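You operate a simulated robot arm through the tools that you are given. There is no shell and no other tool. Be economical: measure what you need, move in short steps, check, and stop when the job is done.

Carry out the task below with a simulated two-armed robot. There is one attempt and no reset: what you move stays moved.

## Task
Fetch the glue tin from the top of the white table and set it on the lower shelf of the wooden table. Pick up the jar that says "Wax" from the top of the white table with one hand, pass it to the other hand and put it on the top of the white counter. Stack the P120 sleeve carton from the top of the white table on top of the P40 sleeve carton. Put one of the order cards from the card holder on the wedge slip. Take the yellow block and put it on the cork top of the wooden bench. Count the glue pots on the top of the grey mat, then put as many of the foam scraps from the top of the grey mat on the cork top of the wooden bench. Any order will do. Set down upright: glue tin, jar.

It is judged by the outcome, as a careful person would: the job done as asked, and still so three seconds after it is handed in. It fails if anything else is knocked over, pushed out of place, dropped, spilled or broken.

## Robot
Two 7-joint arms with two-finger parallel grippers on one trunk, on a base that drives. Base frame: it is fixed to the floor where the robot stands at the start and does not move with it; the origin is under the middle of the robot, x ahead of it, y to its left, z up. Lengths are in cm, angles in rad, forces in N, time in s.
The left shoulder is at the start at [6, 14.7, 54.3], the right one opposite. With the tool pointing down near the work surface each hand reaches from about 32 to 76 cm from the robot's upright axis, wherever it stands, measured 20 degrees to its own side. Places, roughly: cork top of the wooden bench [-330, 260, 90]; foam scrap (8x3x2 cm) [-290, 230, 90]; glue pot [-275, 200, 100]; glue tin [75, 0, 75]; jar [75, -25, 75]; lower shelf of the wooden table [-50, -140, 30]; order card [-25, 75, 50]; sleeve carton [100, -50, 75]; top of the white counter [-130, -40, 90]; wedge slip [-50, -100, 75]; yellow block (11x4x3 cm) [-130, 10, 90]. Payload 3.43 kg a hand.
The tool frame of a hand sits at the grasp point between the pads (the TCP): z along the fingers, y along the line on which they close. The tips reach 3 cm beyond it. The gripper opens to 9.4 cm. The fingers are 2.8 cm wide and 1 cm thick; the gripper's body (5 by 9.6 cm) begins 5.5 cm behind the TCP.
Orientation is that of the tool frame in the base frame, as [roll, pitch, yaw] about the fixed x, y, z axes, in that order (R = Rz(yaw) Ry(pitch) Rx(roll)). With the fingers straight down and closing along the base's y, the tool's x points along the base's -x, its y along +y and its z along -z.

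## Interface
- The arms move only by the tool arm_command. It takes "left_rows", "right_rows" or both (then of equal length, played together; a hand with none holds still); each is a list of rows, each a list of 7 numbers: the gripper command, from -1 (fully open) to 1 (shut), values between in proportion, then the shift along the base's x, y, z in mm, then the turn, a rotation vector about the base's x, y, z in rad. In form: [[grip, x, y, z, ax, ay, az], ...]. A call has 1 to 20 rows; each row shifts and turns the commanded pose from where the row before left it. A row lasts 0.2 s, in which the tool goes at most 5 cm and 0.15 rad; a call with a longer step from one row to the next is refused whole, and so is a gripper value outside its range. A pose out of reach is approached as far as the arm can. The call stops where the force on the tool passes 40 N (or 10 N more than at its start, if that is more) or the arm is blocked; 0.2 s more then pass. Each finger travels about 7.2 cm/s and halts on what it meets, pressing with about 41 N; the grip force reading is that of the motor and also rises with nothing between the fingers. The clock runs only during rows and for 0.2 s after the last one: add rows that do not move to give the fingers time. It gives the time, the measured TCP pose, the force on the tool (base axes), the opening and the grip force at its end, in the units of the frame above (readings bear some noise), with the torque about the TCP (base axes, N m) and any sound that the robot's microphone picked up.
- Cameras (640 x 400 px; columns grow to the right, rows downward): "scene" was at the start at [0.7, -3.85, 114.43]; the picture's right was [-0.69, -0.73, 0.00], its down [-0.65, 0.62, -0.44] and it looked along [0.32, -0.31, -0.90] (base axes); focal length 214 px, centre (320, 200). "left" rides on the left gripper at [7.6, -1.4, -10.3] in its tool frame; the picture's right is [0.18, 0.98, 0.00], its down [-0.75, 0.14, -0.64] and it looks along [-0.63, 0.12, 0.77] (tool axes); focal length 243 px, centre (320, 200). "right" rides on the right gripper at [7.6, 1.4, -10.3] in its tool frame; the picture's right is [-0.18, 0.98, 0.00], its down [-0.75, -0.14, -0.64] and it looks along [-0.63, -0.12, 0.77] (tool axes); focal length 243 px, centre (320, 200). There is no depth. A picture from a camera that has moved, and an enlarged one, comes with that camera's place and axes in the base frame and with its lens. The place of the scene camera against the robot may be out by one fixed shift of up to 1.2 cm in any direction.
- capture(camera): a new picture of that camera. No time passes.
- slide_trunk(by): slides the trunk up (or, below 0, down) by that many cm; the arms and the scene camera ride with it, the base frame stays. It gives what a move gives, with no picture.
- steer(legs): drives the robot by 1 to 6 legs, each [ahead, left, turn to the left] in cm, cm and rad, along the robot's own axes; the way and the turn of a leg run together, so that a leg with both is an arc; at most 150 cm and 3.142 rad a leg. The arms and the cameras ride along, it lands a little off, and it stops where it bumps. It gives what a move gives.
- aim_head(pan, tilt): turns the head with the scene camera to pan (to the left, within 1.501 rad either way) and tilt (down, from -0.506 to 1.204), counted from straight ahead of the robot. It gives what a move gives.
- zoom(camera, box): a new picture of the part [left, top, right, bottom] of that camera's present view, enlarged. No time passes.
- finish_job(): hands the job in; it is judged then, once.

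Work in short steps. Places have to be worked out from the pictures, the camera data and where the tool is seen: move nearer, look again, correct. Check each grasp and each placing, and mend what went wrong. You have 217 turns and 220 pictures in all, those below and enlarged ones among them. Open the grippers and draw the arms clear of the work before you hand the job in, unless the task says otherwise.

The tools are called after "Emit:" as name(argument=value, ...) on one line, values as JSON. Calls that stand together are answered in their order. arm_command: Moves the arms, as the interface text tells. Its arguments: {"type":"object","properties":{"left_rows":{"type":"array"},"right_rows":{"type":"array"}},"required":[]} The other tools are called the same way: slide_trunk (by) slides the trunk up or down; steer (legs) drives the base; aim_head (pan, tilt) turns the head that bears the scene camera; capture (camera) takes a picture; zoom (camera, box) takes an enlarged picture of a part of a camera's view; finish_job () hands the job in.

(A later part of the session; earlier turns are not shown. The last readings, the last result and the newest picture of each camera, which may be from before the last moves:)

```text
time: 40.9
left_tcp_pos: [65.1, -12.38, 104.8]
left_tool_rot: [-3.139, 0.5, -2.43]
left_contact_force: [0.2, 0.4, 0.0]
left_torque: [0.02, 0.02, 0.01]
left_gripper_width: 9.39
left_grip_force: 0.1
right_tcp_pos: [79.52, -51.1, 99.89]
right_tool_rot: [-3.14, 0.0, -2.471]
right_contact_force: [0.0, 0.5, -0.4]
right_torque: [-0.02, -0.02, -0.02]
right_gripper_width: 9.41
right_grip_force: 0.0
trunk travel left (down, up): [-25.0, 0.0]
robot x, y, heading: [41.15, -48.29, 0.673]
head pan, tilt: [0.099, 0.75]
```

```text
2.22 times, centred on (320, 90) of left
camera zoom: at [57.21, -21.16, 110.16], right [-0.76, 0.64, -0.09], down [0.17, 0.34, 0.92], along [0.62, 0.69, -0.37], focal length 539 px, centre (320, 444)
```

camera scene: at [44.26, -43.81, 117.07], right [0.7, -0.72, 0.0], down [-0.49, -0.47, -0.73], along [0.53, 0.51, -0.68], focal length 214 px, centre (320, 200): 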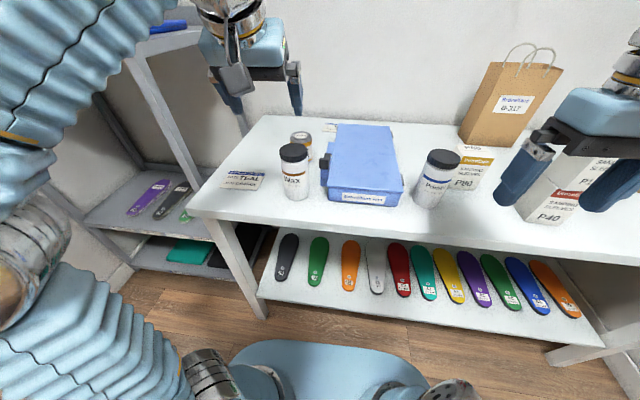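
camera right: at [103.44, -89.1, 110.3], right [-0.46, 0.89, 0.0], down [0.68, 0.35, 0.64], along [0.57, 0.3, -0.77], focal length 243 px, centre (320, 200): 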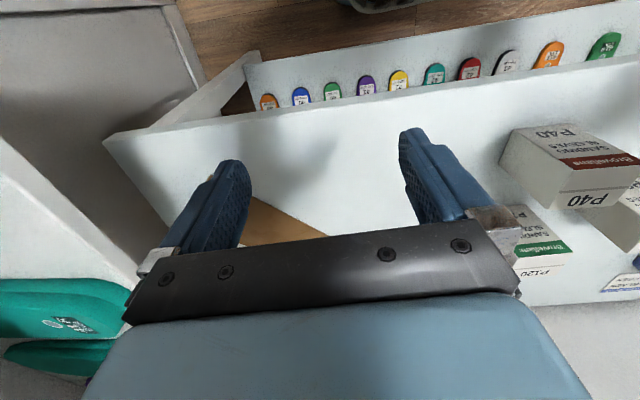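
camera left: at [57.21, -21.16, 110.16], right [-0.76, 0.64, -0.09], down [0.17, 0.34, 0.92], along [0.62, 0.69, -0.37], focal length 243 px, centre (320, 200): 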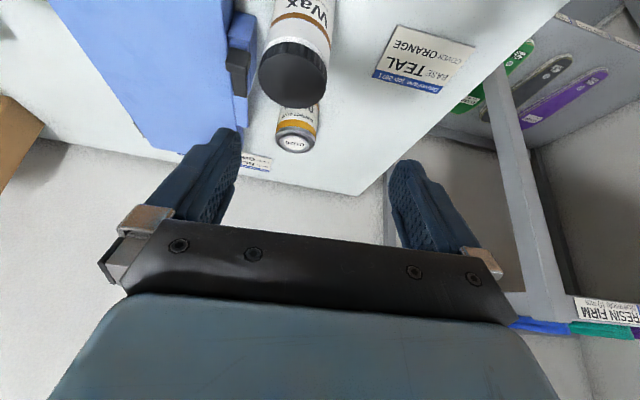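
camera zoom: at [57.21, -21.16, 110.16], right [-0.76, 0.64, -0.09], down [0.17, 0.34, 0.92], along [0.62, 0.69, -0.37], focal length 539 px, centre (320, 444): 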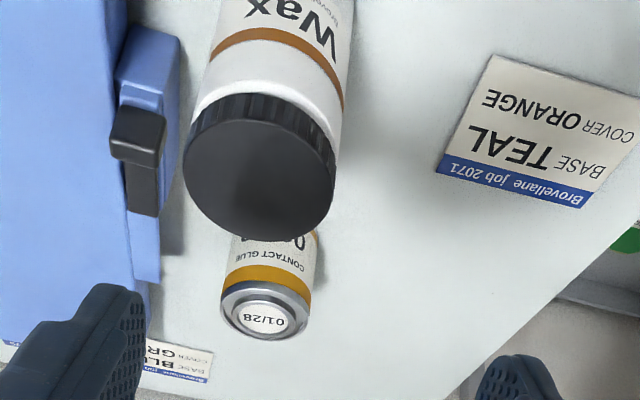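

The jar stands near (69.9,-11.9), top at z≈93.5. I move the left hand above it and check.

Emit:
arm_command(left_rows=[[-1, 24, 2, -10, 0, 0, 0], [-1, 24, 3, -20, 0, 0, 0], [-1, 0, 0, -38, 0, 0, 0], [-1, 0, 0, 0, 0, 0, 0]])

Emit:
capture(camera="left")

Emit:
zoom(camera="scene", box=[210, 80, 410, 220])

```text
time: 41.9
left_tcp_pos: [69.86, -11.88, 98.02]
left_tool_rot: [-3.142, 0.501, -2.429]
left_contact_force: [0.1, 0.1, -0.6]
left_torque: [0.04, -0.01, 0.02]
left_gripper_width: 9.4
left_grip_force: 0.1
right_tcp_pos: [79.41, -51.07, 99.94]
right_tool_rot: [-3.141, -0.001, -2.472]
right_contact_force: [0.1, 0.6, -0.2]
right_torque: [0.03, 0.0, 0.02]
right_gripper_width: 9.41
right_grip_force: 0.0
trunk travel left (down, up): [-25.0, 0.0]
robot x, y, heading: [41.62, -48.04, 0.675]
head pan, tilt: [0.099, 0.75]
```

```text
183 pictures are left
camera left: at [61.98, -20.63, 103.36], right [-0.76, 0.64, -0.09], down [0.17, 0.34, 0.92], along [0.62, 0.69, -0.37], focal length 243 px, centre (320, 200)
```

left: 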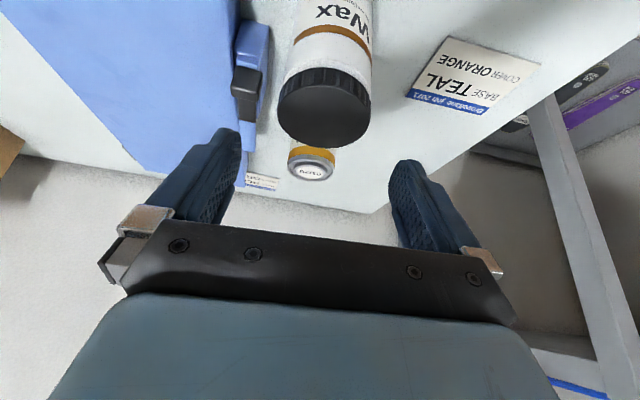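

```text
2.86 times, centred on (310, 150) of scene
camera zoom: at [44.25, -43.8, 117.07], right [0.7, -0.72, 0.0], down [-0.49, -0.48, -0.73], along [0.52, 0.51, -0.68], focal length 613 px, centre (349, 343)
```

zoom: 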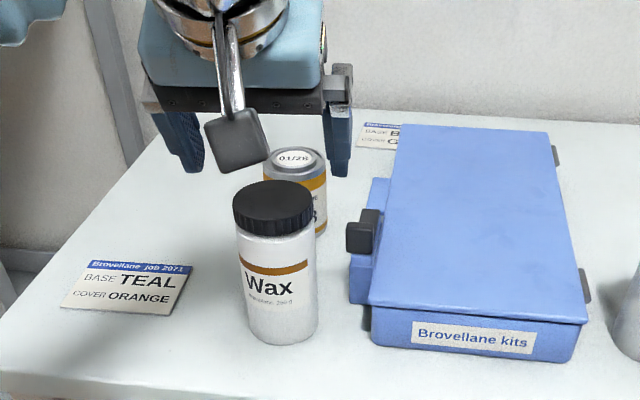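

Jar confirmed near (69.7,-12.2). Lower to z 90.6 and close.

Emit:
arm_command(left_rows=[[-1, -1, -2, -30, 0, 0, 0], [-1, 0, 0, -30, 0, 0, 0], [-1, 0, 0, -14, 0, 0, 0], [-1, 0, 0, 0, 0, 0, 0]])

Emit:
capture(camera="left")

Emit:
zoom(camera="scene", box=[210, 80, 410, 220])

```text
time: 42.9
left_tcp_pos: [69.73, -12.0, 90.63]
left_tool_rot: [-3.14, 0.5, -2.43]
left_contact_force: [-1.0, 0.6, -0.1]
left_torque: [0.0, -0.05, 0.0]
left_gripper_width: 9.4
left_grip_force: 0.1
right_tcp_pos: [79.43, -51.06, 100.0]
right_tool_rot: [-3.14, -0.001, -2.471]
right_contact_force: [-0.3, -1.0, -0.5]
right_torque: [0.03, 0.02, 0.0]
right_gripper_width: 9.39
right_grip_force: 0.1
trunk travel left (down, up): [-25.0, 0.0]
robot x, y, heading: [42.02, -48.2, 0.672]
head pan, tilt: [0.099, 0.75]
```

```text
181 pictures are left
camera left: at [61.88, -20.86, 95.93], right [-0.76, 0.64, -0.09], down [0.17, 0.34, 0.92], along [0.62, 0.69, -0.37], focal length 243 px, centre (320, 200)
```

left: 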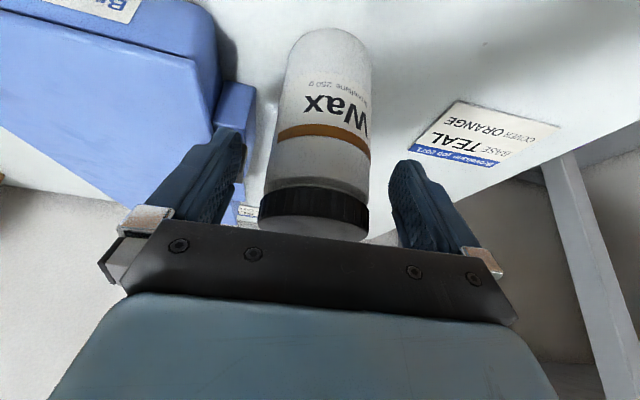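

```text
2.86 times, centred on (310, 150) of scene
camera zoom: at [44.26, -43.81, 117.07], right [0.7, -0.72, 0.0], down [-0.49, -0.48, -0.73], along [0.52, 0.51, -0.68], focal length 613 px, centre (349, 343)
```

zoom: 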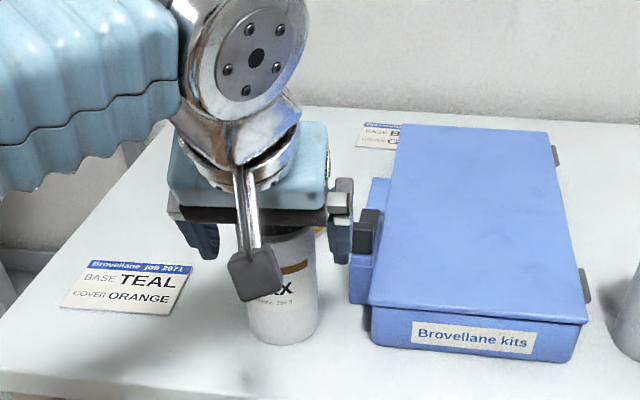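

The jar is centred between the pads; I close gently and lift.

Emit:
arm_command(left_rows=[[0, 0, 0, 0, 0, 0, 0], [0.4, 0, 0, 0, 0, 0, 0], [1, 0, 0, 0, 0, 0, 0], [1, 0, 0, 0, 0, 0, 0], [1, 0, 0, 20, 0, 0, 0], [1, 0, 0, 40, 0, 0, 0], [1, 0, 0, 0, 0, 0, 0]])

Emit:
capture(camera="left")

Emit:
zoom(camera="scene", box=[210, 80, 410, 220])

```text
time: 44.5
left_tcp_pos: [69.89, -12.04, 96.6]
left_tool_rot: [-3.14, 0.499, -2.431]
left_contact_force: [-1.1, 0.6, -3.5]
left_torque: [-0.04, 0.06, 0.03]
left_gripper_width: 6.06
left_grip_force: 41.2
right_tcp_pos: [79.48, -51.03, 99.85]
right_tool_rot: [3.141, 0.0, -2.471]
right_contact_force: [0.0, -0.4, 0.1]
right_torque: [-0.01, -0.02, 0.0]
right_gripper_width: 9.38
right_grip_force: 0.1
trunk travel left (down, up): [-25.0, 0.0]
robot x, y, heading: [41.22, -48.45, 0.667]
head pan, tilt: [0.099, 0.75]
```

```text
179 pictures are left
camera left: at [61.96, -20.84, 101.95], right [-0.76, 0.64, -0.09], down [0.18, 0.34, 0.92], along [0.62, 0.69, -0.37], focal length 243 px, centre (320, 200)
```

left: 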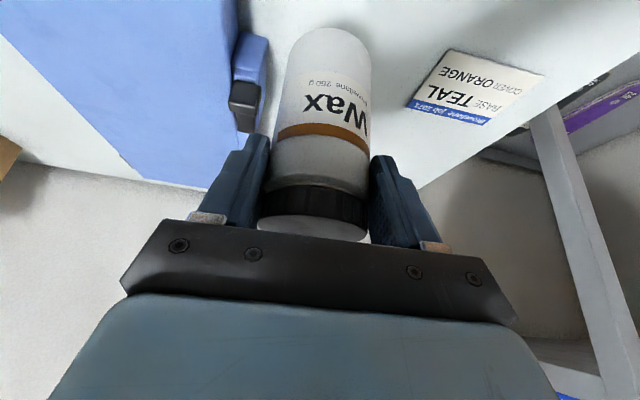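

```text
2.86 times, centred on (310, 150) of scene
camera zoom: at [44.27, -43.8, 117.07], right [0.7, -0.72, 0.0], down [-0.49, -0.48, -0.73], along [0.52, 0.51, -0.68], focal length 613 px, centre (349, 343)
```

zoom: 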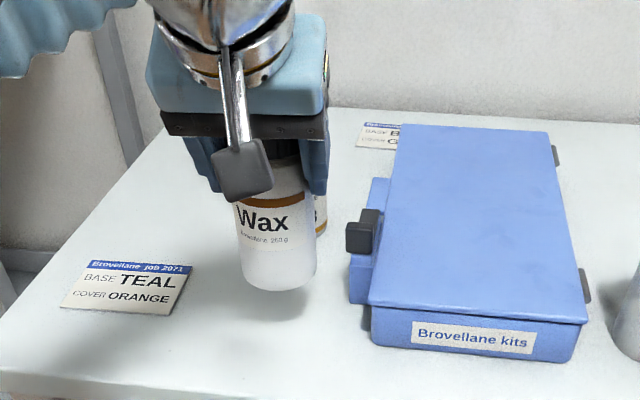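

Jar held upright (6.06 cm). I raise and withdraw the left hand, then shift the base left so the right hand can reach the tin.

Emit:
arm_command(left_rows=[[1, 0, 0, 40, 0, 0, 0], [1, -40, -3, 5, 0, 0, 0], [1, -40, -3, 0, 0, 0, 0], [1, -40, -2, 0, 0, 0, 0], [1, -38, -2, 0, 0, 0, 0], [1, 0, 0, 0, 0, 0, 0]])

Emit:
steer(legs=[[0, 12, 0]])

Emit:
capture(camera="scene")

```text
time: 45.9
left_tcp_pos: [53.82, -13.09, 101.07]
left_tool_rot: [-3.138, 0.499, -2.429]
left_contact_force: [0.5, 0.4, -2.8]
left_torque: [-0.06, 0.05, -0.02]
left_gripper_width: 6.09
left_grip_force: 41.0
right_tcp_pos: [79.4, -51.06, 100.0]
right_tool_rot: [3.141, 0.0, -2.47]
right_contact_force: [0.7, -0.4, 0.0]
right_torque: [-0.01, 0.01, 0.01]
right_gripper_width: 9.39
right_grip_force: 0.0
trunk travel left (down, up): [-25.0, 0.0]
robot x, y, heading: [41.45, -47.93, 0.669]
head pan, tilt: [0.099, 0.75]
```

```text
time: 47.1
left_tcp_pos: [46.36, -3.66, 101.15]
left_tool_rot: [-3.14, 0.501, -2.431]
left_contact_force: [-0.2, -0.2, -3.7]
left_torque: [0.0, 0.04, 0.01]
left_gripper_width: 6.07
left_grip_force: 41.4
right_tcp_pos: [72.07, -41.75, 100.02]
right_tool_rot: [3.142, -0.001, -2.47]
right_contact_force: [0.3, 0.3, 0.3]
right_torque: [0.01, -0.01, 0.0]
right_gripper_width: 9.38
right_grip_force: 0.1
trunk travel left (down, up): [-25.0, 0.0]
robot x, y, heading: [34.16, -38.52, 0.67]
head pan, tilt: [0.099, 0.75]
```

```text
177 pictures are left
camera scene: at [36.81, -34.43, 117.07], right [0.7, -0.72, 0.0], down [-0.49, -0.48, -0.73], along [0.52, 0.51, -0.68], focal length 214 px, centre (320, 200)
```

scene: 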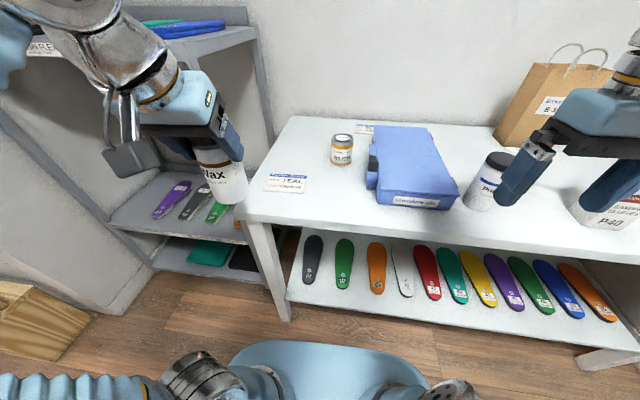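

The tin is in clear view. I zoom to measure, and tilt the right tool 0.7 rad meanwhile.

Emit:
zoom(camera="scene", box=[280, 110, 440, 220])

Emit:
arm_command(right_rows=[[-1, 0, 0, 0, 0.087, -0.11, 0], [-1, 0, 0, 0, 0.087, -0.11, 0], [-1, 0, 0, 0, 0.087, -0.11, 0], [-1, 0, 0, 0, 0.087, -0.11, 0], [-1, 0, 0, 0, 0.087, -0.11, 0], [-1, 0, 0, 0, 0, 0, 0]])

Emit:
capture(camera="right")

```text
3.64 times, centred on (360, 165) of scene
camera zoom: at [36.81, -34.43, 117.07], right [0.7, -0.72, 0.0], down [-0.49, -0.48, -0.73], along [0.52, 0.51, -0.68], focal length 780 px, centre (174, 327)
```

zoom: 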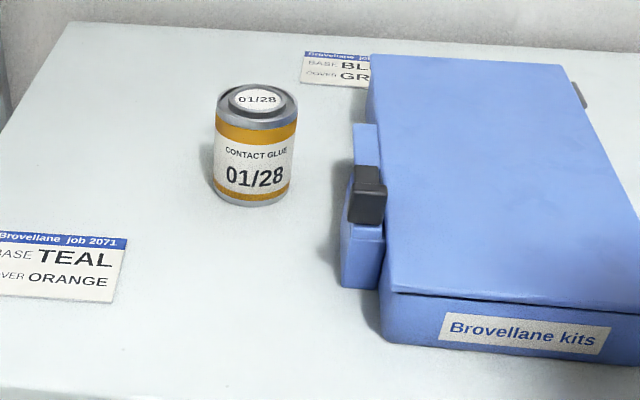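

```text
time: 48.5
left_tcp_pos: [46.44, -3.68, 101.12]
left_tool_rot: [-3.141, 0.5, -2.43]
left_contact_force: [-0.6, 0.7, -3.8]
left_torque: [-0.04, 0.03, -0.02]
left_gripper_width: 6.09
left_grip_force: 41.0
right_tcp_pos: [72.08, -41.71, 99.96]
right_tool_rot: [-3.138, 0.703, -2.467]
right_contact_force: [0.7, 1.1, 0.1]
right_torque: [0.0, -0.01, -0.02]
right_gripper_width: 9.39
right_grip_force: 0.0
trunk travel left (down, up): [-25.0, 0.0]
robot x, y, heading: [34.15, -38.46, 0.672]
head pan, tilt: [0.099, 0.75]
```

```text
175 pictures are left
camera right: at [61.36, -48.36, 102.96], right [-0.5, 0.86, 0.12], down [0.21, -0.01, 0.98], along [0.84, 0.51, -0.18], focal length 243 px, centre (320, 200)
```

right: 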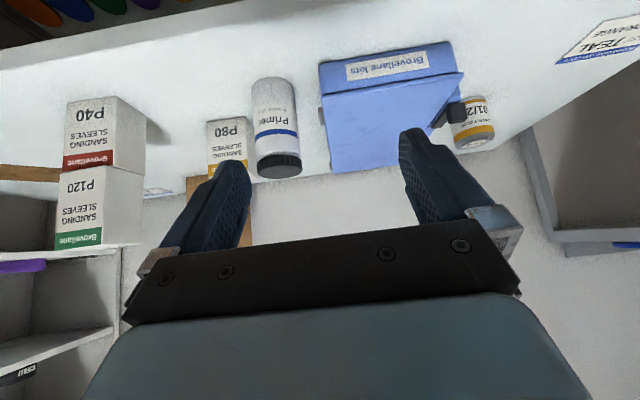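

Tin base centre ≈ (81.9,-0.5), top ≈ 88.7, with 4–5 cm gap to the blue box. I bring the right hand to a pre-grasp behind/above it.

Emit:
arm_command(right_rows=[[-1, 5, 46, 0, 0, 0, 0], [-1, 5, 46, 0, 0, 0, 0], [-1, 5, 46, 0, 0, 0, 0], [-1, 5, 46, 0, 0, 0, 0], [-1, 5, 46, -10, 0, 0, 0], [-1, 5, 46, -15, 0, 0, 0], [-1, 4, 45, -15, 0, 0, 0], [-1, 4, 44, -18, 0, 0, 0], [-1, 0, 0, 0, 0, 0, 0]])

Emit:
capture(camera="right")

Emit:
capture(camera="scene")

```text
time: 50.5
left_tcp_pos: [46.48, -3.64, 101.01]
left_tool_rot: [-3.141, 0.499, -2.427]
left_contact_force: [-0.3, 0.3, -3.4]
left_torque: [-0.03, 0.04, 0.0]
left_gripper_width: 6.07
left_grip_force: 41.4
right_tcp_pos: [75.93, -5.08, 94.15]
right_tool_rot: [-3.138, 0.702, -2.468]
right_contact_force: [-0.1, 1.0, -0.1]
right_torque: [0.01, 0.0, 0.02]
right_gripper_width: 9.41
right_grip_force: 0.0
trunk travel left (down, up): [-25.0, 0.0]
robot x, y, heading: [34.23, -39.1, 0.672]
head pan, tilt: [0.099, 0.75]
```

```text
174 pictures are left
camera right: at [65.2, -11.75, 97.16], right [-0.5, 0.86, 0.12], down [0.21, -0.01, 0.98], along [0.84, 0.51, -0.18], focal length 243 px, centre (320, 200)
```

right: 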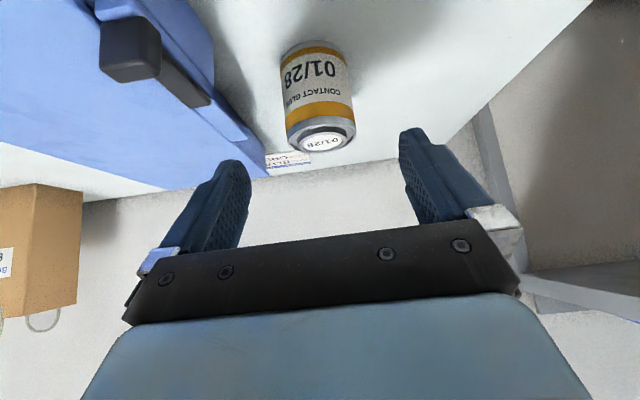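

```text
173 pictures are left
camera scene: at [36.8, -34.38, 117.07], right [0.7, -0.72, 0.0], down [-0.49, -0.48, -0.73], along [0.52, 0.51, -0.68], focal length 214 px, centre (320, 200)
```

scene: 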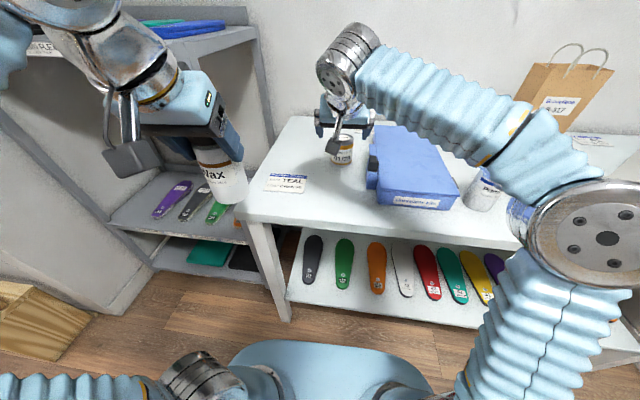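

Aligned laterally. I advance along the tool axis to the tin.

Emit:
arm_command(right_rows=[[-1, 14, 11, -23, 0, 0, 0], [-1, 14, 11, -23, 0, 0, 0], [-1, 15, 11, -23, 0, 0, 0], [-1, 15, 10, -22, 0, 0, 0], [-1, 0, 0, 0, 0, 0, 0]])

Emit:
capture(camera="right")

Emit:
zoom(camera="scene", box=[280, 80, 560, 230])

```text
time: 51.7
left_tcp_pos: [46.4, -3.72, 100.99]
left_tool_rot: [-3.141, 0.498, -2.429]
left_contact_force: [0.3, 0.2, -2.9]
left_torque: [-0.04, 0.04, -0.02]
left_gripper_width: 6.05
left_grip_force: 41.2
right_tcp_pos: [81.67, -0.96, 84.89]
right_tool_rot: [-3.139, 0.7, -2.467]
right_contact_force: [0.9, 0.5, 0.6]
right_torque: [0.03, 0.0, -0.02]
right_gripper_width: 9.39
right_grip_force: 0.0
trunk travel left (down, up): [-25.0, 0.0]
robot x, y, heading: [33.97, -38.46, 0.675]
head pan, tilt: [0.099, 0.75]
```

```text
172 pictures are left
camera right: at [71.01, -7.53, 88.02], right [-0.5, 0.86, 0.12], down [0.21, -0.01, 0.98], along [0.84, 0.51, -0.18], focal length 243 px, centre (320, 200)
```

right: 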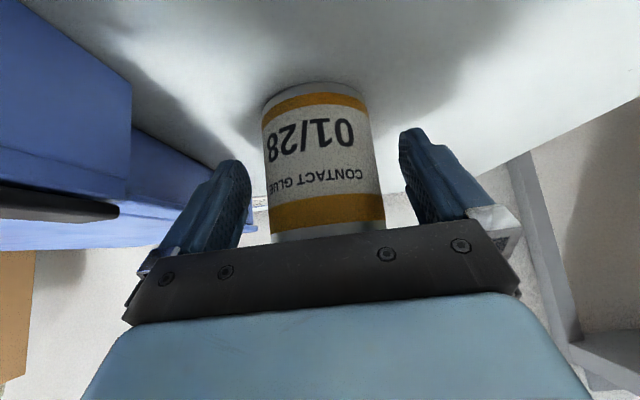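

```text
2.29 times, centred on (420, 155) of scene
camera zoom: at [36.81, -34.4, 117.07], right [0.7, -0.72, 0.0], down [-0.49, -0.48, -0.73], along [0.52, 0.51, -0.68], focal length 490 px, centre (91, 303)
```

zoom: 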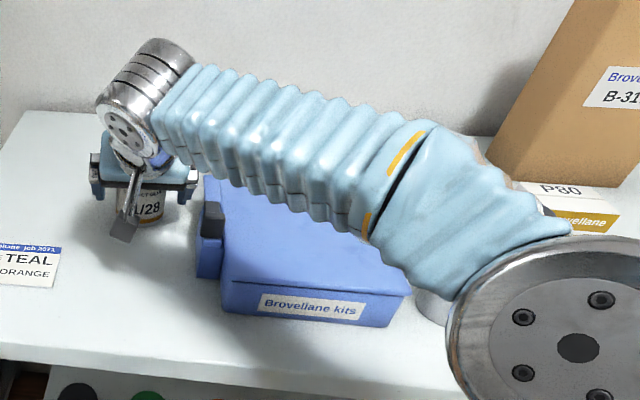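

The tin is centred between the fingers. I close and lift straight up.

Emit:
arm_command(right_rows=[[0, 0, 0, 0, 0, 0, 0], [0.4, 0, 0, 0, 0, 0, 0], [1, 0, 0, 0, 0, 0, 0], [1, 0, 0, 0, 0, 0, 0], [1, 0, 0, 20, 0, 0, 0], [1, 0, 0, 40, 0, 0, 0], [1, 0, 0, 30, 0, 0, 0], [1, 0, 0, 0, 0, 0, 0]])

Emit:
capture(camera="right")

Emit:
capture(camera="scene")

```text
time: 53.5
left_tcp_pos: [46.59, -3.61, 100.98]
left_tool_rot: [-3.139, 0.5, -2.43]
left_contact_force: [0.3, -0.1, -3.2]
left_torque: [-0.05, 0.02, 0.0]
left_gripper_width: 6.07
left_grip_force: 40.9
right_tcp_pos: [81.71, -0.82, 93.94]
right_tool_rot: [-3.138, 0.7, -2.469]
right_contact_force: [1.6, -0.2, -1.6]
right_torque: [-0.05, 0.03, 0.0]
right_gripper_width: 6.59
right_grip_force: 40.9
trunk travel left (down, up): [-25.0, 0.0]
robot x, y, heading: [34.13, -38.51, 0.674]
head pan, tilt: [0.099, 0.75]
```

```text
170 pictures are left
camera right: at [70.99, -7.5, 97.05], right [-0.5, 0.86, 0.12], down [0.21, -0.01, 0.98], along [0.84, 0.51, -0.18], focal length 243 px, centre (320, 200)
```

right: 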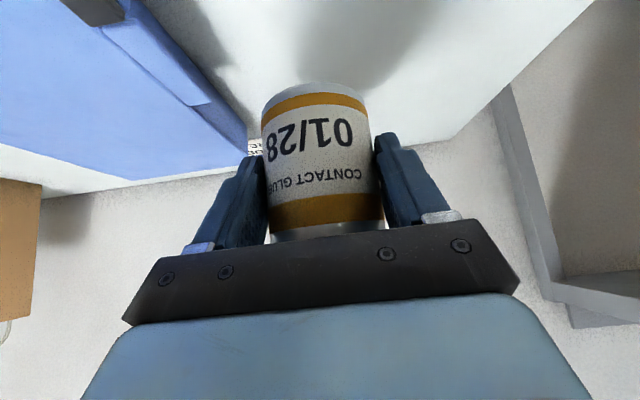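

```text
169 pictures are left
camera scene: at [36.81, -34.4, 117.07], right [0.7, -0.72, 0.0], down [-0.49, -0.48, -0.73], along [0.52, 0.51, -0.68], focal length 214 px, centre (320, 200)
```

scene: 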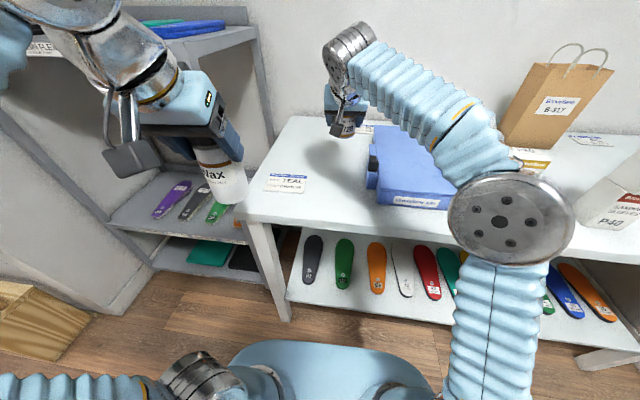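

Tin held. I raise it a little and back the base off from the table.

Emit:
arm_command(right_rows=[[1, 0, 0, 30, 0, 0, 0], [1, 0, 0, 0, 0, 0, 0]])

Emit:
steer(legs=[[-30, 0, 0]])

Emit:
aim_head(pan=-1.4, tilt=0.5)

Emit:
capture(camera="scene")

```text
time: 54.1
left_tcp_pos: [46.49, -3.78, 101.08]
left_tool_rot: [-3.141, 0.5, -2.429]
left_contact_force: [0.5, 0.3, -3.2]
left_torque: [-0.03, 0.03, -0.01]
left_gripper_width: 6.07
left_grip_force: 40.8
right_tcp_pos: [81.56, -0.79, 97.07]
right_tool_rot: [-3.138, 0.7, -2.465]
right_contact_force: [-0.6, -0.3, -2.9]
right_torque: [-0.05, -0.02, 0.03]
right_gripper_width: 6.57
right_grip_force: 41.6
trunk travel left (down, up): [-25.0, 0.0]
robot x, y, heading: [34.0, -38.84, 0.668]
head pan, tilt: [0.099, 0.75]
```

```text
time: 56.2
left_tcp_pos: [22.82, -22.51, 101.1]
left_tool_rot: [-3.139, 0.499, -2.427]
left_contact_force: [0.6, 0.1, -3.5]
left_torque: [-0.04, 0.03, 0.02]
left_gripper_width: 6.03
left_grip_force: 40.9
right_tcp_pos: [57.97, -19.69, 96.96]
right_tool_rot: [-3.139, 0.7, -2.468]
right_contact_force: [-0.4, -0.8, -2.0]
right_torque: [-0.04, 0.0, -0.02]
right_gripper_width: 6.59
right_grip_force: 41.3
trunk travel left (down, up): [-25.0, 0.0]
robot x, y, heading: [10.29, -57.53, 0.674]
head pan, tilt: [0.099, 0.75]
```

```text
time: 57.8
left_tcp_pos: [22.8, -22.37, 101.09]
left_tool_rot: [-3.141, 0.499, -2.428]
left_contact_force: [-0.3, 0.2, -3.6]
left_torque: [-0.05, 0.02, -0.01]
left_gripper_width: 6.05
left_grip_force: 40.8
right_tcp_pos: [58.06, -19.64, 97.02]
right_tool_rot: [-3.138, 0.7, -2.467]
right_contact_force: [0.1, 0.3, -2.9]
right_torque: [0.01, 0.04, 0.01]
right_gripper_width: 6.58
right_grip_force: 40.4
trunk travel left (down, up): [-25.0, 0.0]
robot x, y, heading: [10.63, -57.54, 0.671]
head pan, tilt: [-1.4, 0.499]
```

```text
168 pictures are left
camera scene: at [14.08, -65.02, 119.27], right [-0.66, -0.75, 0.0], down [-0.36, 0.32, -0.88], along [0.66, -0.58, -0.48], focal length 214 px, centre (320, 200)
```

scene: 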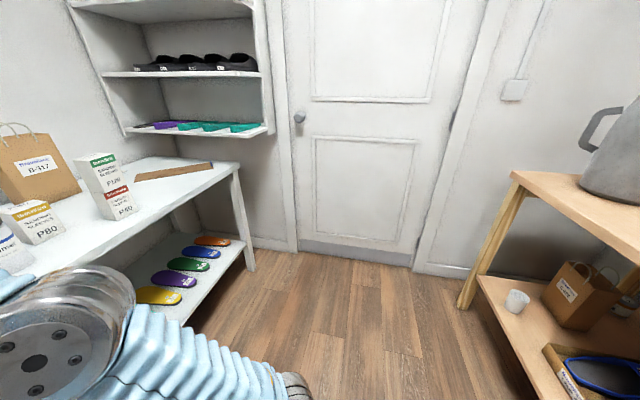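

I retract the right hand with the tin, then turn around toward the wooden table.

Emit:
arm_command(right_rows=[[1, -15, -43, 0, 0, 0, 0], [1, -15, -43, 0, 0, 0, 0], [1, -15, -43, 0, 0, 0, 0], [1, -15, -43, 0, 0, 0, 0], [1, -15, -43, 0, 0, 0, 0], [1, -15, -43, 0, 0, 0, 0], [1, 0, 0, 0, 0, 0, 0]])

Emit:
steer(legs=[[0, 0, 3.13]])

Emit:
aim_head(pan=0, tilt=0.8)

Emit:
capture(camera="scene")

```text
time: 59.4
left_tcp_pos: [22.86, -22.49, 101.01]
left_tool_rot: [-3.14, 0.501, -2.428]
left_contact_force: [-0.2, -0.1, -3.6]
left_torque: [-0.02, 0.02, 0.0]
left_gripper_width: 6.06
left_grip_force: 40.6
right_tcp_pos: [49.03, -45.41, 97.2]
right_tool_rot: [-3.138, 0.701, -2.466]
right_contact_force: [-0.6, -0.7, -1.1]
right_torque: [-0.02, 0.02, -0.01]
right_gripper_width: 6.57
right_grip_force: 41.1
trunk travel left (down, up): [-25.0, 0.0]
robot x, y, heading: [10.21, -57.97, 0.672]
head pan, tilt: [-1.4, 0.499]
```

```text
time: 67.2
left_tcp_pos: [-1.24, -92.94, 101.07]
left_tool_rot: [-3.14, 0.501, 0.732]
left_contact_force: [-0.3, 0.2, -3.9]
left_torque: [0.0, -0.03, -0.02]
left_gripper_width: 6.01
left_grip_force: 41.0
right_tcp_pos: [-27.92, -70.6, 97.05]
right_tool_rot: [-3.139, 0.7, 0.695]
right_contact_force: [-0.4, -0.2, -2.8]
right_torque: [0.01, -0.01, -0.04]
right_gripper_width: 6.47
right_grip_force: 41.2
trunk travel left (down, up): [-25.0, 0.0]
robot x, y, heading: [10.62, -57.7, -2.446]
head pan, tilt: [-1.4, 0.499]
```

```text
time: 68.7
left_tcp_pos: [-1.25, -92.88, 101.05]
left_tool_rot: [-3.14, 0.501, 0.733]
left_contact_force: [0.2, 0.6, -4.1]
left_torque: [0.03, -0.01, 0.0]
left_gripper_width: 5.97
left_grip_force: 41.3
right_tcp_pos: [-27.89, -70.53, 96.98]
right_tool_rot: [-3.137, 0.7, 0.694]
right_contact_force: [1.1, -0.6, -2.4]
right_torque: [0.03, -0.04, 0.01]
right_gripper_width: 6.49
right_grip_force: 40.6
trunk travel left (down, up): [-25.0, 0.0]
robot x, y, heading: [10.71, -57.55, -2.449]
head pan, tilt: [0.0, 0.799]
```

```text
167 pictures are left
camera scene: at [5.68, -60.4, 116.67], right [-0.64, 0.77, 0.0], down [0.55, 0.46, -0.7], along [-0.54, -0.45, -0.72], focal length 214 px, centre (320, 200)
```

scene: 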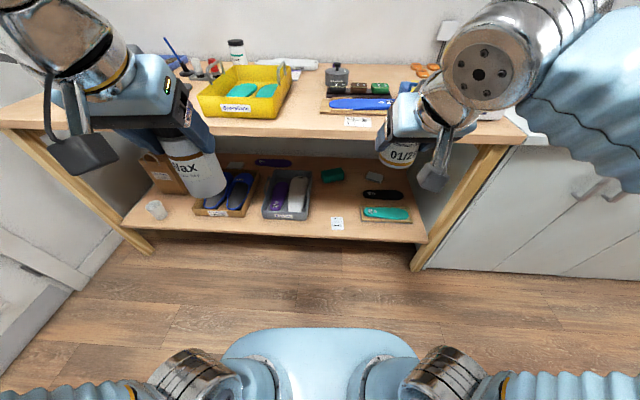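

Now facing the wooden table. I zoom on the shelf and the slips.

Emit:
zoom(camera="scene", box=[130, 40, 530, 260])

Emit:
zoom(camera="scene", box=[270, 60, 450, 240])

Emit:
capture(camera="left")

```text
1.60 times, centred on (330, 150) of scene
camera zoom: at [5.68, -60.4, 116.67], right [-0.64, 0.77, 0.0], down [0.55, 0.46, -0.7], along [-0.54, -0.45, -0.72], focal length 343 px, centre (304, 280)
```

zoom: 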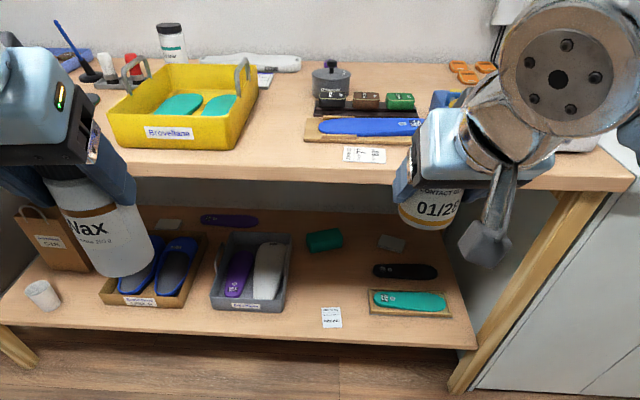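

```text
2.22 times, centred on (360, 150) of scene
camera zoom: at [5.68, -60.4, 116.67], right [-0.64, 0.77, 0.0], down [0.55, 0.46, -0.7], along [-0.54, -0.45, -0.72], focal length 477 px, centre (231, 311)
```

zoom: 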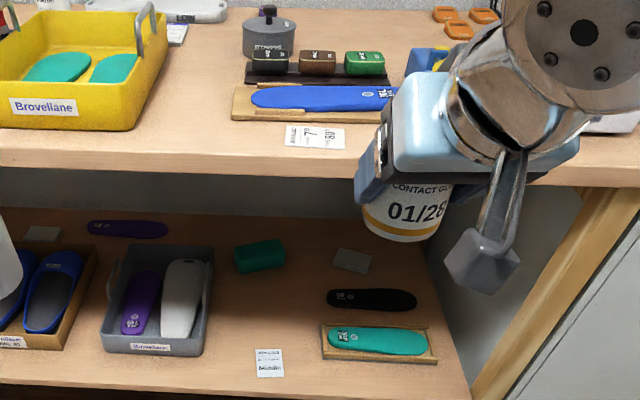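

```text
164 pictures are left
camera left: at [6.39, -84.23, 106.41], right [0.78, -0.62, -0.09], down [-0.17, -0.34, 0.92], along [-0.61, -0.7, -0.37], focal length 243 px, centre (320, 200)
```

left: 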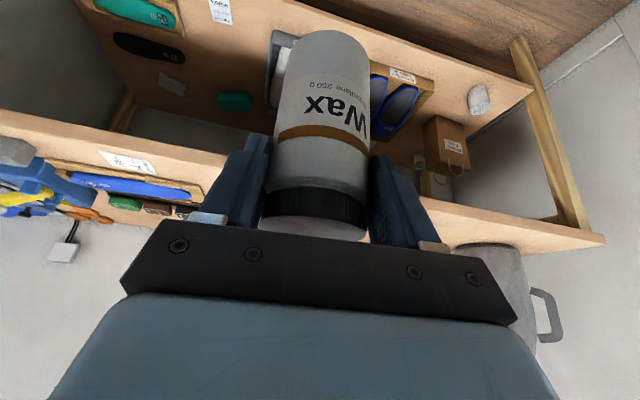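

Plan: a free spot on the lower shelf near (-63.6,-107), between grey tray and teal board. First, here in open floor, I extend the right hand a bit and lower the tin to z≈42.

Emit:
arm_command(right_rows=[[1, -13, -11, -40, 0, 0, 0], [1, -13, -11, -45, 0, 0, 0], [1, -13, -11, -45, 0, 0, 0], [1, -13, -11, -45, 0, 0, 0], [1, -13, -11, -45, 0, 0, 0], [1, -12, -9, -45, 0, 0, 0], [1, 0, 0, -45, 0, 0, 0], [1, 0, 0, -45, 0, 0, 0], [1, 0, 0, -45, 0, 0, 0], [1, 0, 0, -45, 0, 0, 0], [1, 0, 0, -45, 0, 0, 0], [1, 0, 0, -45, 0, 0, 0], [1, 0, 0, 0, 0, 0, 0]])

Emit:
capture(camera="scene")

Emit:
capture(camera="right")

```text
time: 71.5
left_tcp_pos: [-1.38, -92.93, 101.08]
left_tool_rot: [-3.141, 0.498, 0.733]
left_contact_force: [-0.7, 0.0, -2.9]
left_torque: [0.04, -0.05, 0.01]
left_gripper_width: 5.99
left_grip_force: 41.0
right_tcp_pos: [-35.61, -76.94, 43.54]
right_tool_rot: [-3.141, 0.699, 0.693]
right_contact_force: [0.8, -0.1, -2.4]
right_torque: [0.02, -0.04, 0.04]
right_gripper_width: 6.42
right_grip_force: 40.6
trunk travel left (down, up): [-25.0, 0.0]
robot x, y, heading: [10.29, -57.5, -2.453]
head pan, tilt: [0.0, 0.799]
```

```text
163 pictures are left
camera scene: at [5.66, -60.41, 116.67], right [-0.64, 0.77, 0.0], down [0.55, 0.46, -0.7], along [-0.54, -0.45, -0.72], focal length 214 px, centre (320, 200)
```

scene: 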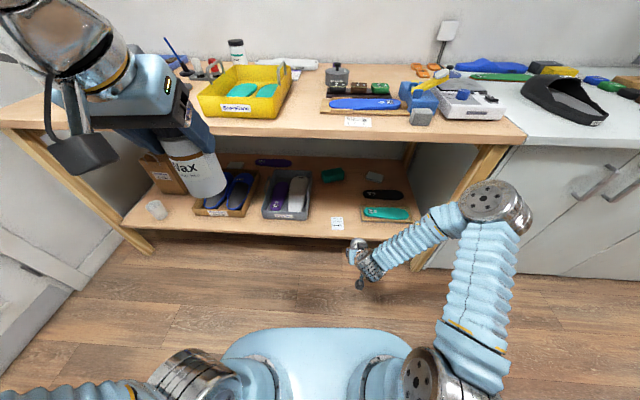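

```text
162 pictures are left
camera right: at [-25.12, -70.09, 46.58], right [0.52, -0.85, 0.12], down [-0.21, 0.0, 0.98], along [-0.83, -0.53, -0.18], focal length 243 px, centre (320, 200)
```

right: 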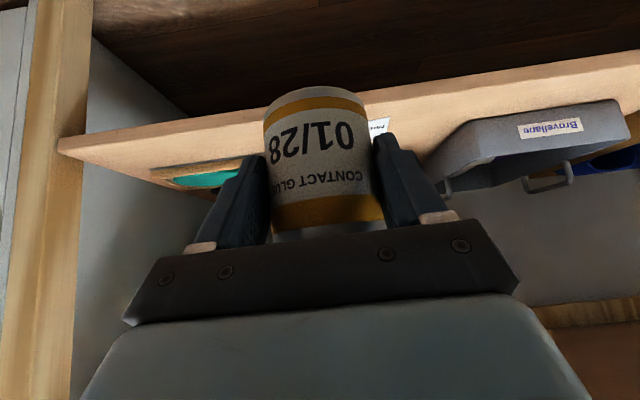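

Arm fits under the top. Drive forward 24 cm and 4.6 cm left, then look again.

Emit:
steer(legs=[[20, 4.5, 0]])

Emit:
capture(camera="scene")

Emit:
capture(camera="right")

```text
time: 73.1
left_tcp_pos: [-13.93, -109.09, 101.12]
left_tool_rot: [-3.14, 0.501, 0.734]
left_contact_force: [0.3, -1.0, -2.2]
left_torque: [0.04, -0.05, -0.03]
left_gripper_width: 5.99
left_grip_force: 40.8
right_tcp_pos: [-48.18, -93.18, 43.66]
right_tool_rot: [-3.138, 0.699, 0.693]
right_contact_force: [0.3, 0.2, -2.7]
right_torque: [0.01, -0.03, -0.03]
right_gripper_width: 6.41
right_grip_force: 41.4
trunk travel left (down, up): [-25.0, 0.0]
robot x, y, heading: [-2.24, -73.85, -2.45]
head pan, tilt: [0.0, 0.799]
```

```text
161 pictures are left
camera scene: at [-6.87, -76.65, 116.67], right [-0.64, 0.77, 0.0], down [0.55, 0.46, -0.7], along [-0.54, -0.44, -0.72], focal length 214 px, centre (320, 200)
```

scene: 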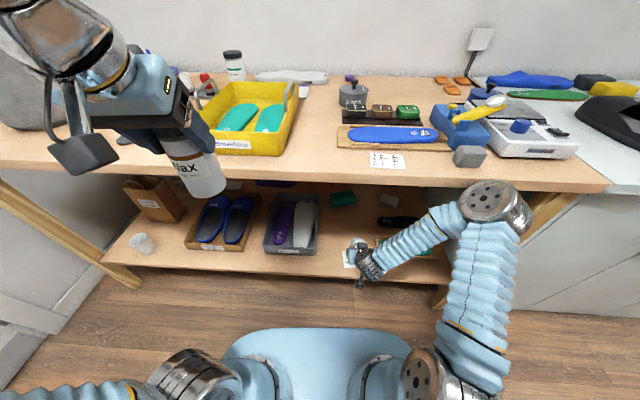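

```text
160 pictures are left
camera right: at [-37.68, -86.3, 46.62], right [0.52, -0.85, 0.12], down [-0.21, 0.0, 0.98], along [-0.83, -0.53, -0.18], focal length 243 px, centre (320, 200)
```

right: 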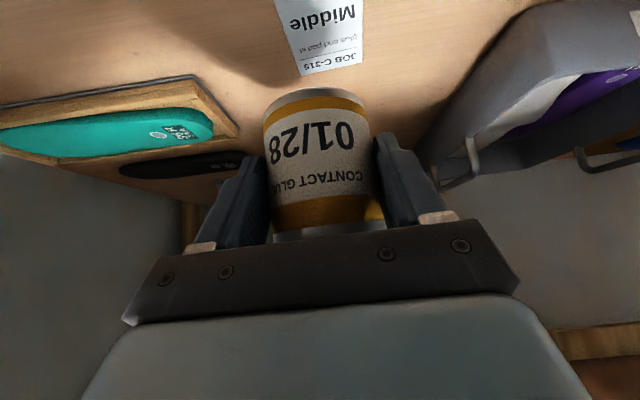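

The lower slip reads "Middle". I extend the tin ~14.5 cm forward behind that slip, keeping height.

Emit:
arm_command(right_rows=[[1, -25, -27, 0, 0, 0, 0], [1, -25, -27, 0, 0, 0, 0], [1, -25, -27, 0, 0, 0, 0], [1, -24, -27, 0, 0, 0, 0], [1, 0, 0, -30, 0, 0, 0], [1, 0, 0, 0, 0, 0, 0]])

Emit:
capture(camera="right")

Emit:
capture(camera="scene")

```text
time: 74.5
left_tcp_pos: [-14.02, -109.28, 101.01]
left_tool_rot: [-3.139, 0.499, 0.733]
left_contact_force: [-0.8, -1.1, -3.2]
left_torque: [0.05, -0.06, 0.03]
left_gripper_width: 5.99
left_grip_force: 41.0
right_tcp_pos: [-58.09, -104.16, 40.51]
right_tool_rot: [-3.137, 0.699, 0.693]
right_contact_force: [0.5, 0.3, -1.8]
right_torque: [0.01, -0.01, 0.01]
right_gripper_width: 6.4
right_grip_force: 41.0
trunk travel left (down, up): [-25.0, 0.0]
robot x, y, heading: [-2.0, -73.87, -2.446]
head pan, tilt: [0.0, 0.799]
```

```text
159 pictures are left
camera right: at [-47.64, -97.23, 43.58], right [0.52, -0.85, 0.12], down [-0.21, 0.0, 0.98], along [-0.83, -0.53, -0.18], focal length 243 px, centre (320, 200)
```

right: 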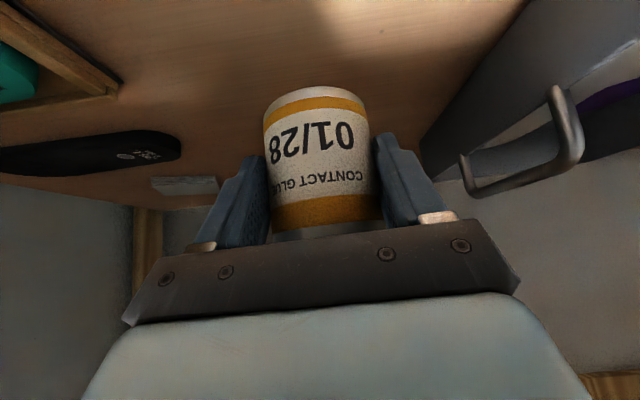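

```text
158 pictures are left
camera scene: at [-6.94, -76.69, 116.65], right [-0.64, 0.77, 0.0], down [0.55, 0.46, -0.7], along [-0.54, -0.44, -0.72], focal length 214 px, centre (320, 200)
```

scene: 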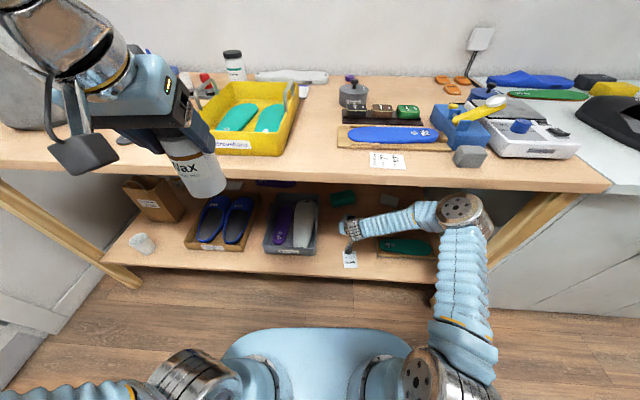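

Clear on both sides. I lower in small steps until contact.

Emit:
arm_command(right_rows=[[1, 0, 0, -10, 0, 0, 0], [1, 0, 0, -6, 0, 0, 0], [1, 0, 0, -4, 0, 0, 0], [1, 0, 0, 0, 0, 0, 0]])

Emit:
capture(camera="right")

```text
time: 75.5
left_tcp_pos: [-14.02, -109.18, 101.15]
left_tool_rot: [-3.141, 0.499, 0.733]
left_contact_force: [0.3, 0.0, -3.2]
left_torque: [0.03, -0.06, 0.0]
left_gripper_width: 6.02
left_grip_force: 40.9
right_tcp_pos: [-58.01, -103.94, 38.68]
right_tool_rot: [-3.141, 0.7, 0.691]
right_contact_force: [-0.2, -0.1, -2.6]
right_torque: [0.02, -0.01, -0.01]
right_gripper_width: 6.4
right_grip_force: 41.0
trunk travel left (down, up): [-25.0, 0.0]
robot x, y, heading: [-2.03, -73.34, -2.45]
head pan, tilt: [0.0, 0.799]
```

```text
157 pictures are left
camera right: at [-47.58, -97.13, 41.63], right [0.52, -0.85, 0.12], down [-0.21, 0.0, 0.98], along [-0.83, -0.53, -0.18], focal length 243 px, centre (320, 200)
```

right: 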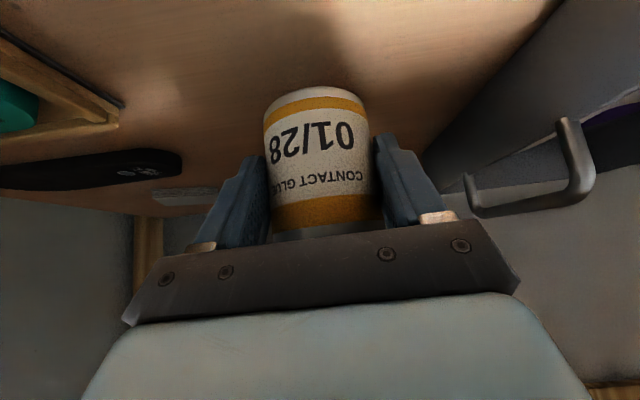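

Still free; I keep lowering.

Emit:
arm_command(right_rows=[[1, 0, 0, -4, 0, 0, 0], [1, 0, 0, -4, 0, 0, 0], [1, 0, 0, -3, 0, 0, 0], [1, 0, 0, 0, 0, 0, 0]])

```text
time: 76.5
left_tcp_pos: [-13.84, -109.29, 101.02]
left_tool_rot: [-3.139, 0.501, 0.734]
left_contact_force: [0.7, -0.3, -3.2]
left_torque: [0.08, -0.05, -0.01]
left_gripper_width: 6.03
left_grip_force: 41.2
right_tcp_pos: [-58.05, -103.87, 37.49]
right_tool_rot: [-3.139, 0.7, 0.694]
right_contact_force: [0.1, -0.2, -1.7]
right_torque: [0.0, -0.03, -0.01]
right_gripper_width: 6.42
right_grip_force: 40.8
trunk travel left (down, up): [-25.0, 0.0]
robot x, y, heading: [-2.17, -74.04, -2.447]
head pan, tilt: [0.0, 0.799]
```

Emit:
arm_command(right_rows=[[1, 0, 0, -4, 0, 0, 0], [1, 0, 0, -4, 0, 0, 0], [1, 0, 0, -3, 0, 0, 0], [1, 0, 0, 0, 0, 0, 0]])

Emit:
capture(camera="right")

```text
time: 77.5
left_tcp_pos: [-14.04, -109.24, 101.19]
left_tool_rot: [-3.14, 0.502, 0.733]
left_contact_force: [-0.1, -0.5, -3.3]
left_torque: [0.04, -0.04, -0.01]
left_gripper_width: 5.99
left_grip_force: 41.0
right_tcp_pos: [-58.06, -103.88, 36.23]
right_tool_rot: [-3.137, 0.701, 0.693]
right_contact_force: [-0.4, -0.9, -2.0]
right_torque: [0.05, -0.04, -0.02]
right_gripper_width: 6.38
right_grip_force: 40.7
trunk travel left (down, up): [-25.0, 0.0]
robot x, y, heading: [-2.26, -73.8, -2.449]
head pan, tilt: [0.0, 0.799]
```

```text
156 pictures are left
camera right: at [-47.62, -97.09, 39.41], right [0.52, -0.85, 0.12], down [-0.21, 0.0, 0.98], along [-0.83, -0.53, -0.18], focal length 243 px, centre (320, 200)
```

right: 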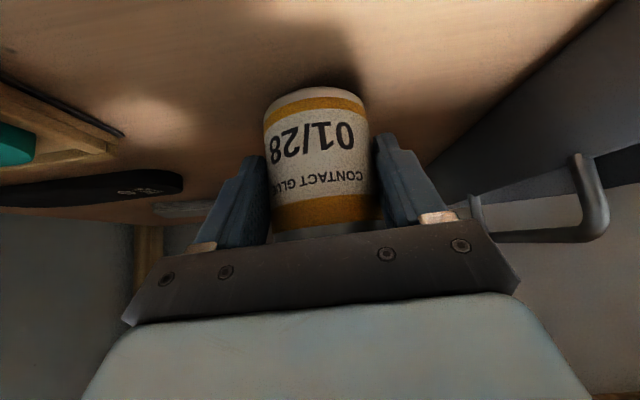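

Emit:
arm_command(right_rows=[[1, 0, 0, -3, 0, 0, 0], [1, 0, 0, -3, 0, 0, 0], [1, 0, 0, -3, 0, 0, 0], [1, 0, 0, 0, 0, 0, 0]])

```text
time: 78.5
left_tcp_pos: [-13.85, -109.21, 101.03]
left_tool_rot: [-3.14, 0.5, 0.733]
left_contact_force: [-1.2, -0.1, -2.1]
left_torque: [0.03, -0.03, -0.01]
left_gripper_width: 6.0
left_grip_force: 40.9
right_tcp_pos: [-58.03, -103.86, 35.45]
right_tool_rot: [-3.138, 0.699, 0.694]
right_contact_force: [-0.1, 0.8, -2.7]
right_torque: [0.06, -0.04, 0.04]
right_gripper_width: 6.41
right_grip_force: 41.5
trunk travel left (down, up): [-25.0, 0.0]
robot x, y, heading: [-2.19, -73.49, -2.446]
head pan, tilt: [0.0, 0.799]
```

Emit:
arm_command(right_rows=[[1, 0, 0, -3, 0, 0, 0], [1, 0, 0, -3, 0, 0, 0], [1, 0, 0, -2, 0, 0, 0], [1, 0, 0, 0, 0, 0, 0]])

Emit:
capture(camera="right")

```text
time: 79.5
left_tcp_pos: [-13.83, -108.97, 101.15]
left_tool_rot: [-3.14, 0.504, 0.734]
left_contact_force: [0.1, -0.4, -3.8]
left_torque: [0.06, -0.04, -0.02]
left_gripper_width: 5.98
left_grip_force: 41.0
right_tcp_pos: [-58.13, -103.88, 35.04]
right_tool_rot: [-3.138, 0.708, 0.694]
right_contact_force: [1.2, 6.7, 27.7]
right_torque: [-0.3, -0.38, 0.21]
right_gripper_width: 6.39
right_grip_force: 41.2
trunk travel left (down, up): [-25.0, 0.0]
robot x, y, heading: [-2.19, -73.83, -2.45]
head pan, tilt: [0.0, 0.799]
```

```text
155 pictures are left
camera right: at [-47.62, -97.12, 37.97], right [0.52, -0.85, 0.12], down [-0.21, 0.01, 0.98], along [-0.83, -0.53, -0.17], focal length 243 px, centre (320, 200)
```

right: 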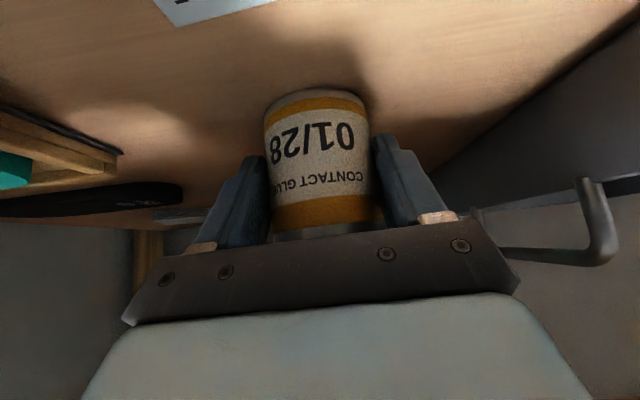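

Contact (28 N). I relax slightly, open, and check before withdrawing.

Emit:
arm_command(right_rows=[[1, 0, 0, 2, 0, 0, 0], [0, 0, 0, 0, 0, 0, 0], [-0.6, 0, 0, 0, 0, 0, 0], [-0.85, 0, 0, 0, 0, 0, 0], [-0.85, 0, 0, 0, 0, 0, 0]])

Emit:
capture(camera="right")

```text
time: 80.7
left_tcp_pos: [-13.84, -109.23, 101.17]
left_tool_rot: [-3.14, 0.499, 0.734]
left_contact_force: [0.5, -0.2, -3.8]
left_torque: [0.04, -0.06, 0.01]
left_gripper_width: 6.01
left_grip_force: 41.4
right_tcp_pos: [-58.04, -103.93, 34.76]
right_tool_rot: [-3.14, 0.7, 0.692]
right_contact_force: [-1.1, -0.1, 0.0]
right_torque: [0.01, -0.02, -0.01]
right_gripper_width: 8.71
right_grip_force: 0.0
trunk travel left (down, up): [-25.0, 0.0]
robot x, y, heading: [-2.19, -73.83, -2.454]
head pan, tilt: [0.0, 0.799]
```

```text
154 pictures are left
camera right: at [-47.54, -97.08, 37.9], right [0.52, -0.85, 0.12], down [-0.21, 0.0, 0.98], along [-0.83, -0.53, -0.18], focal length 243 px, centre (320, 200)
```

right: 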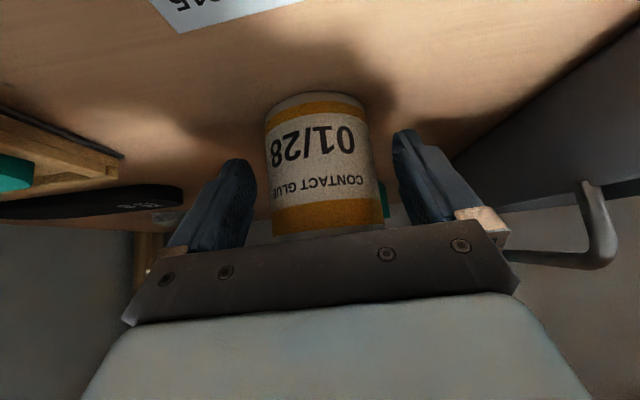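

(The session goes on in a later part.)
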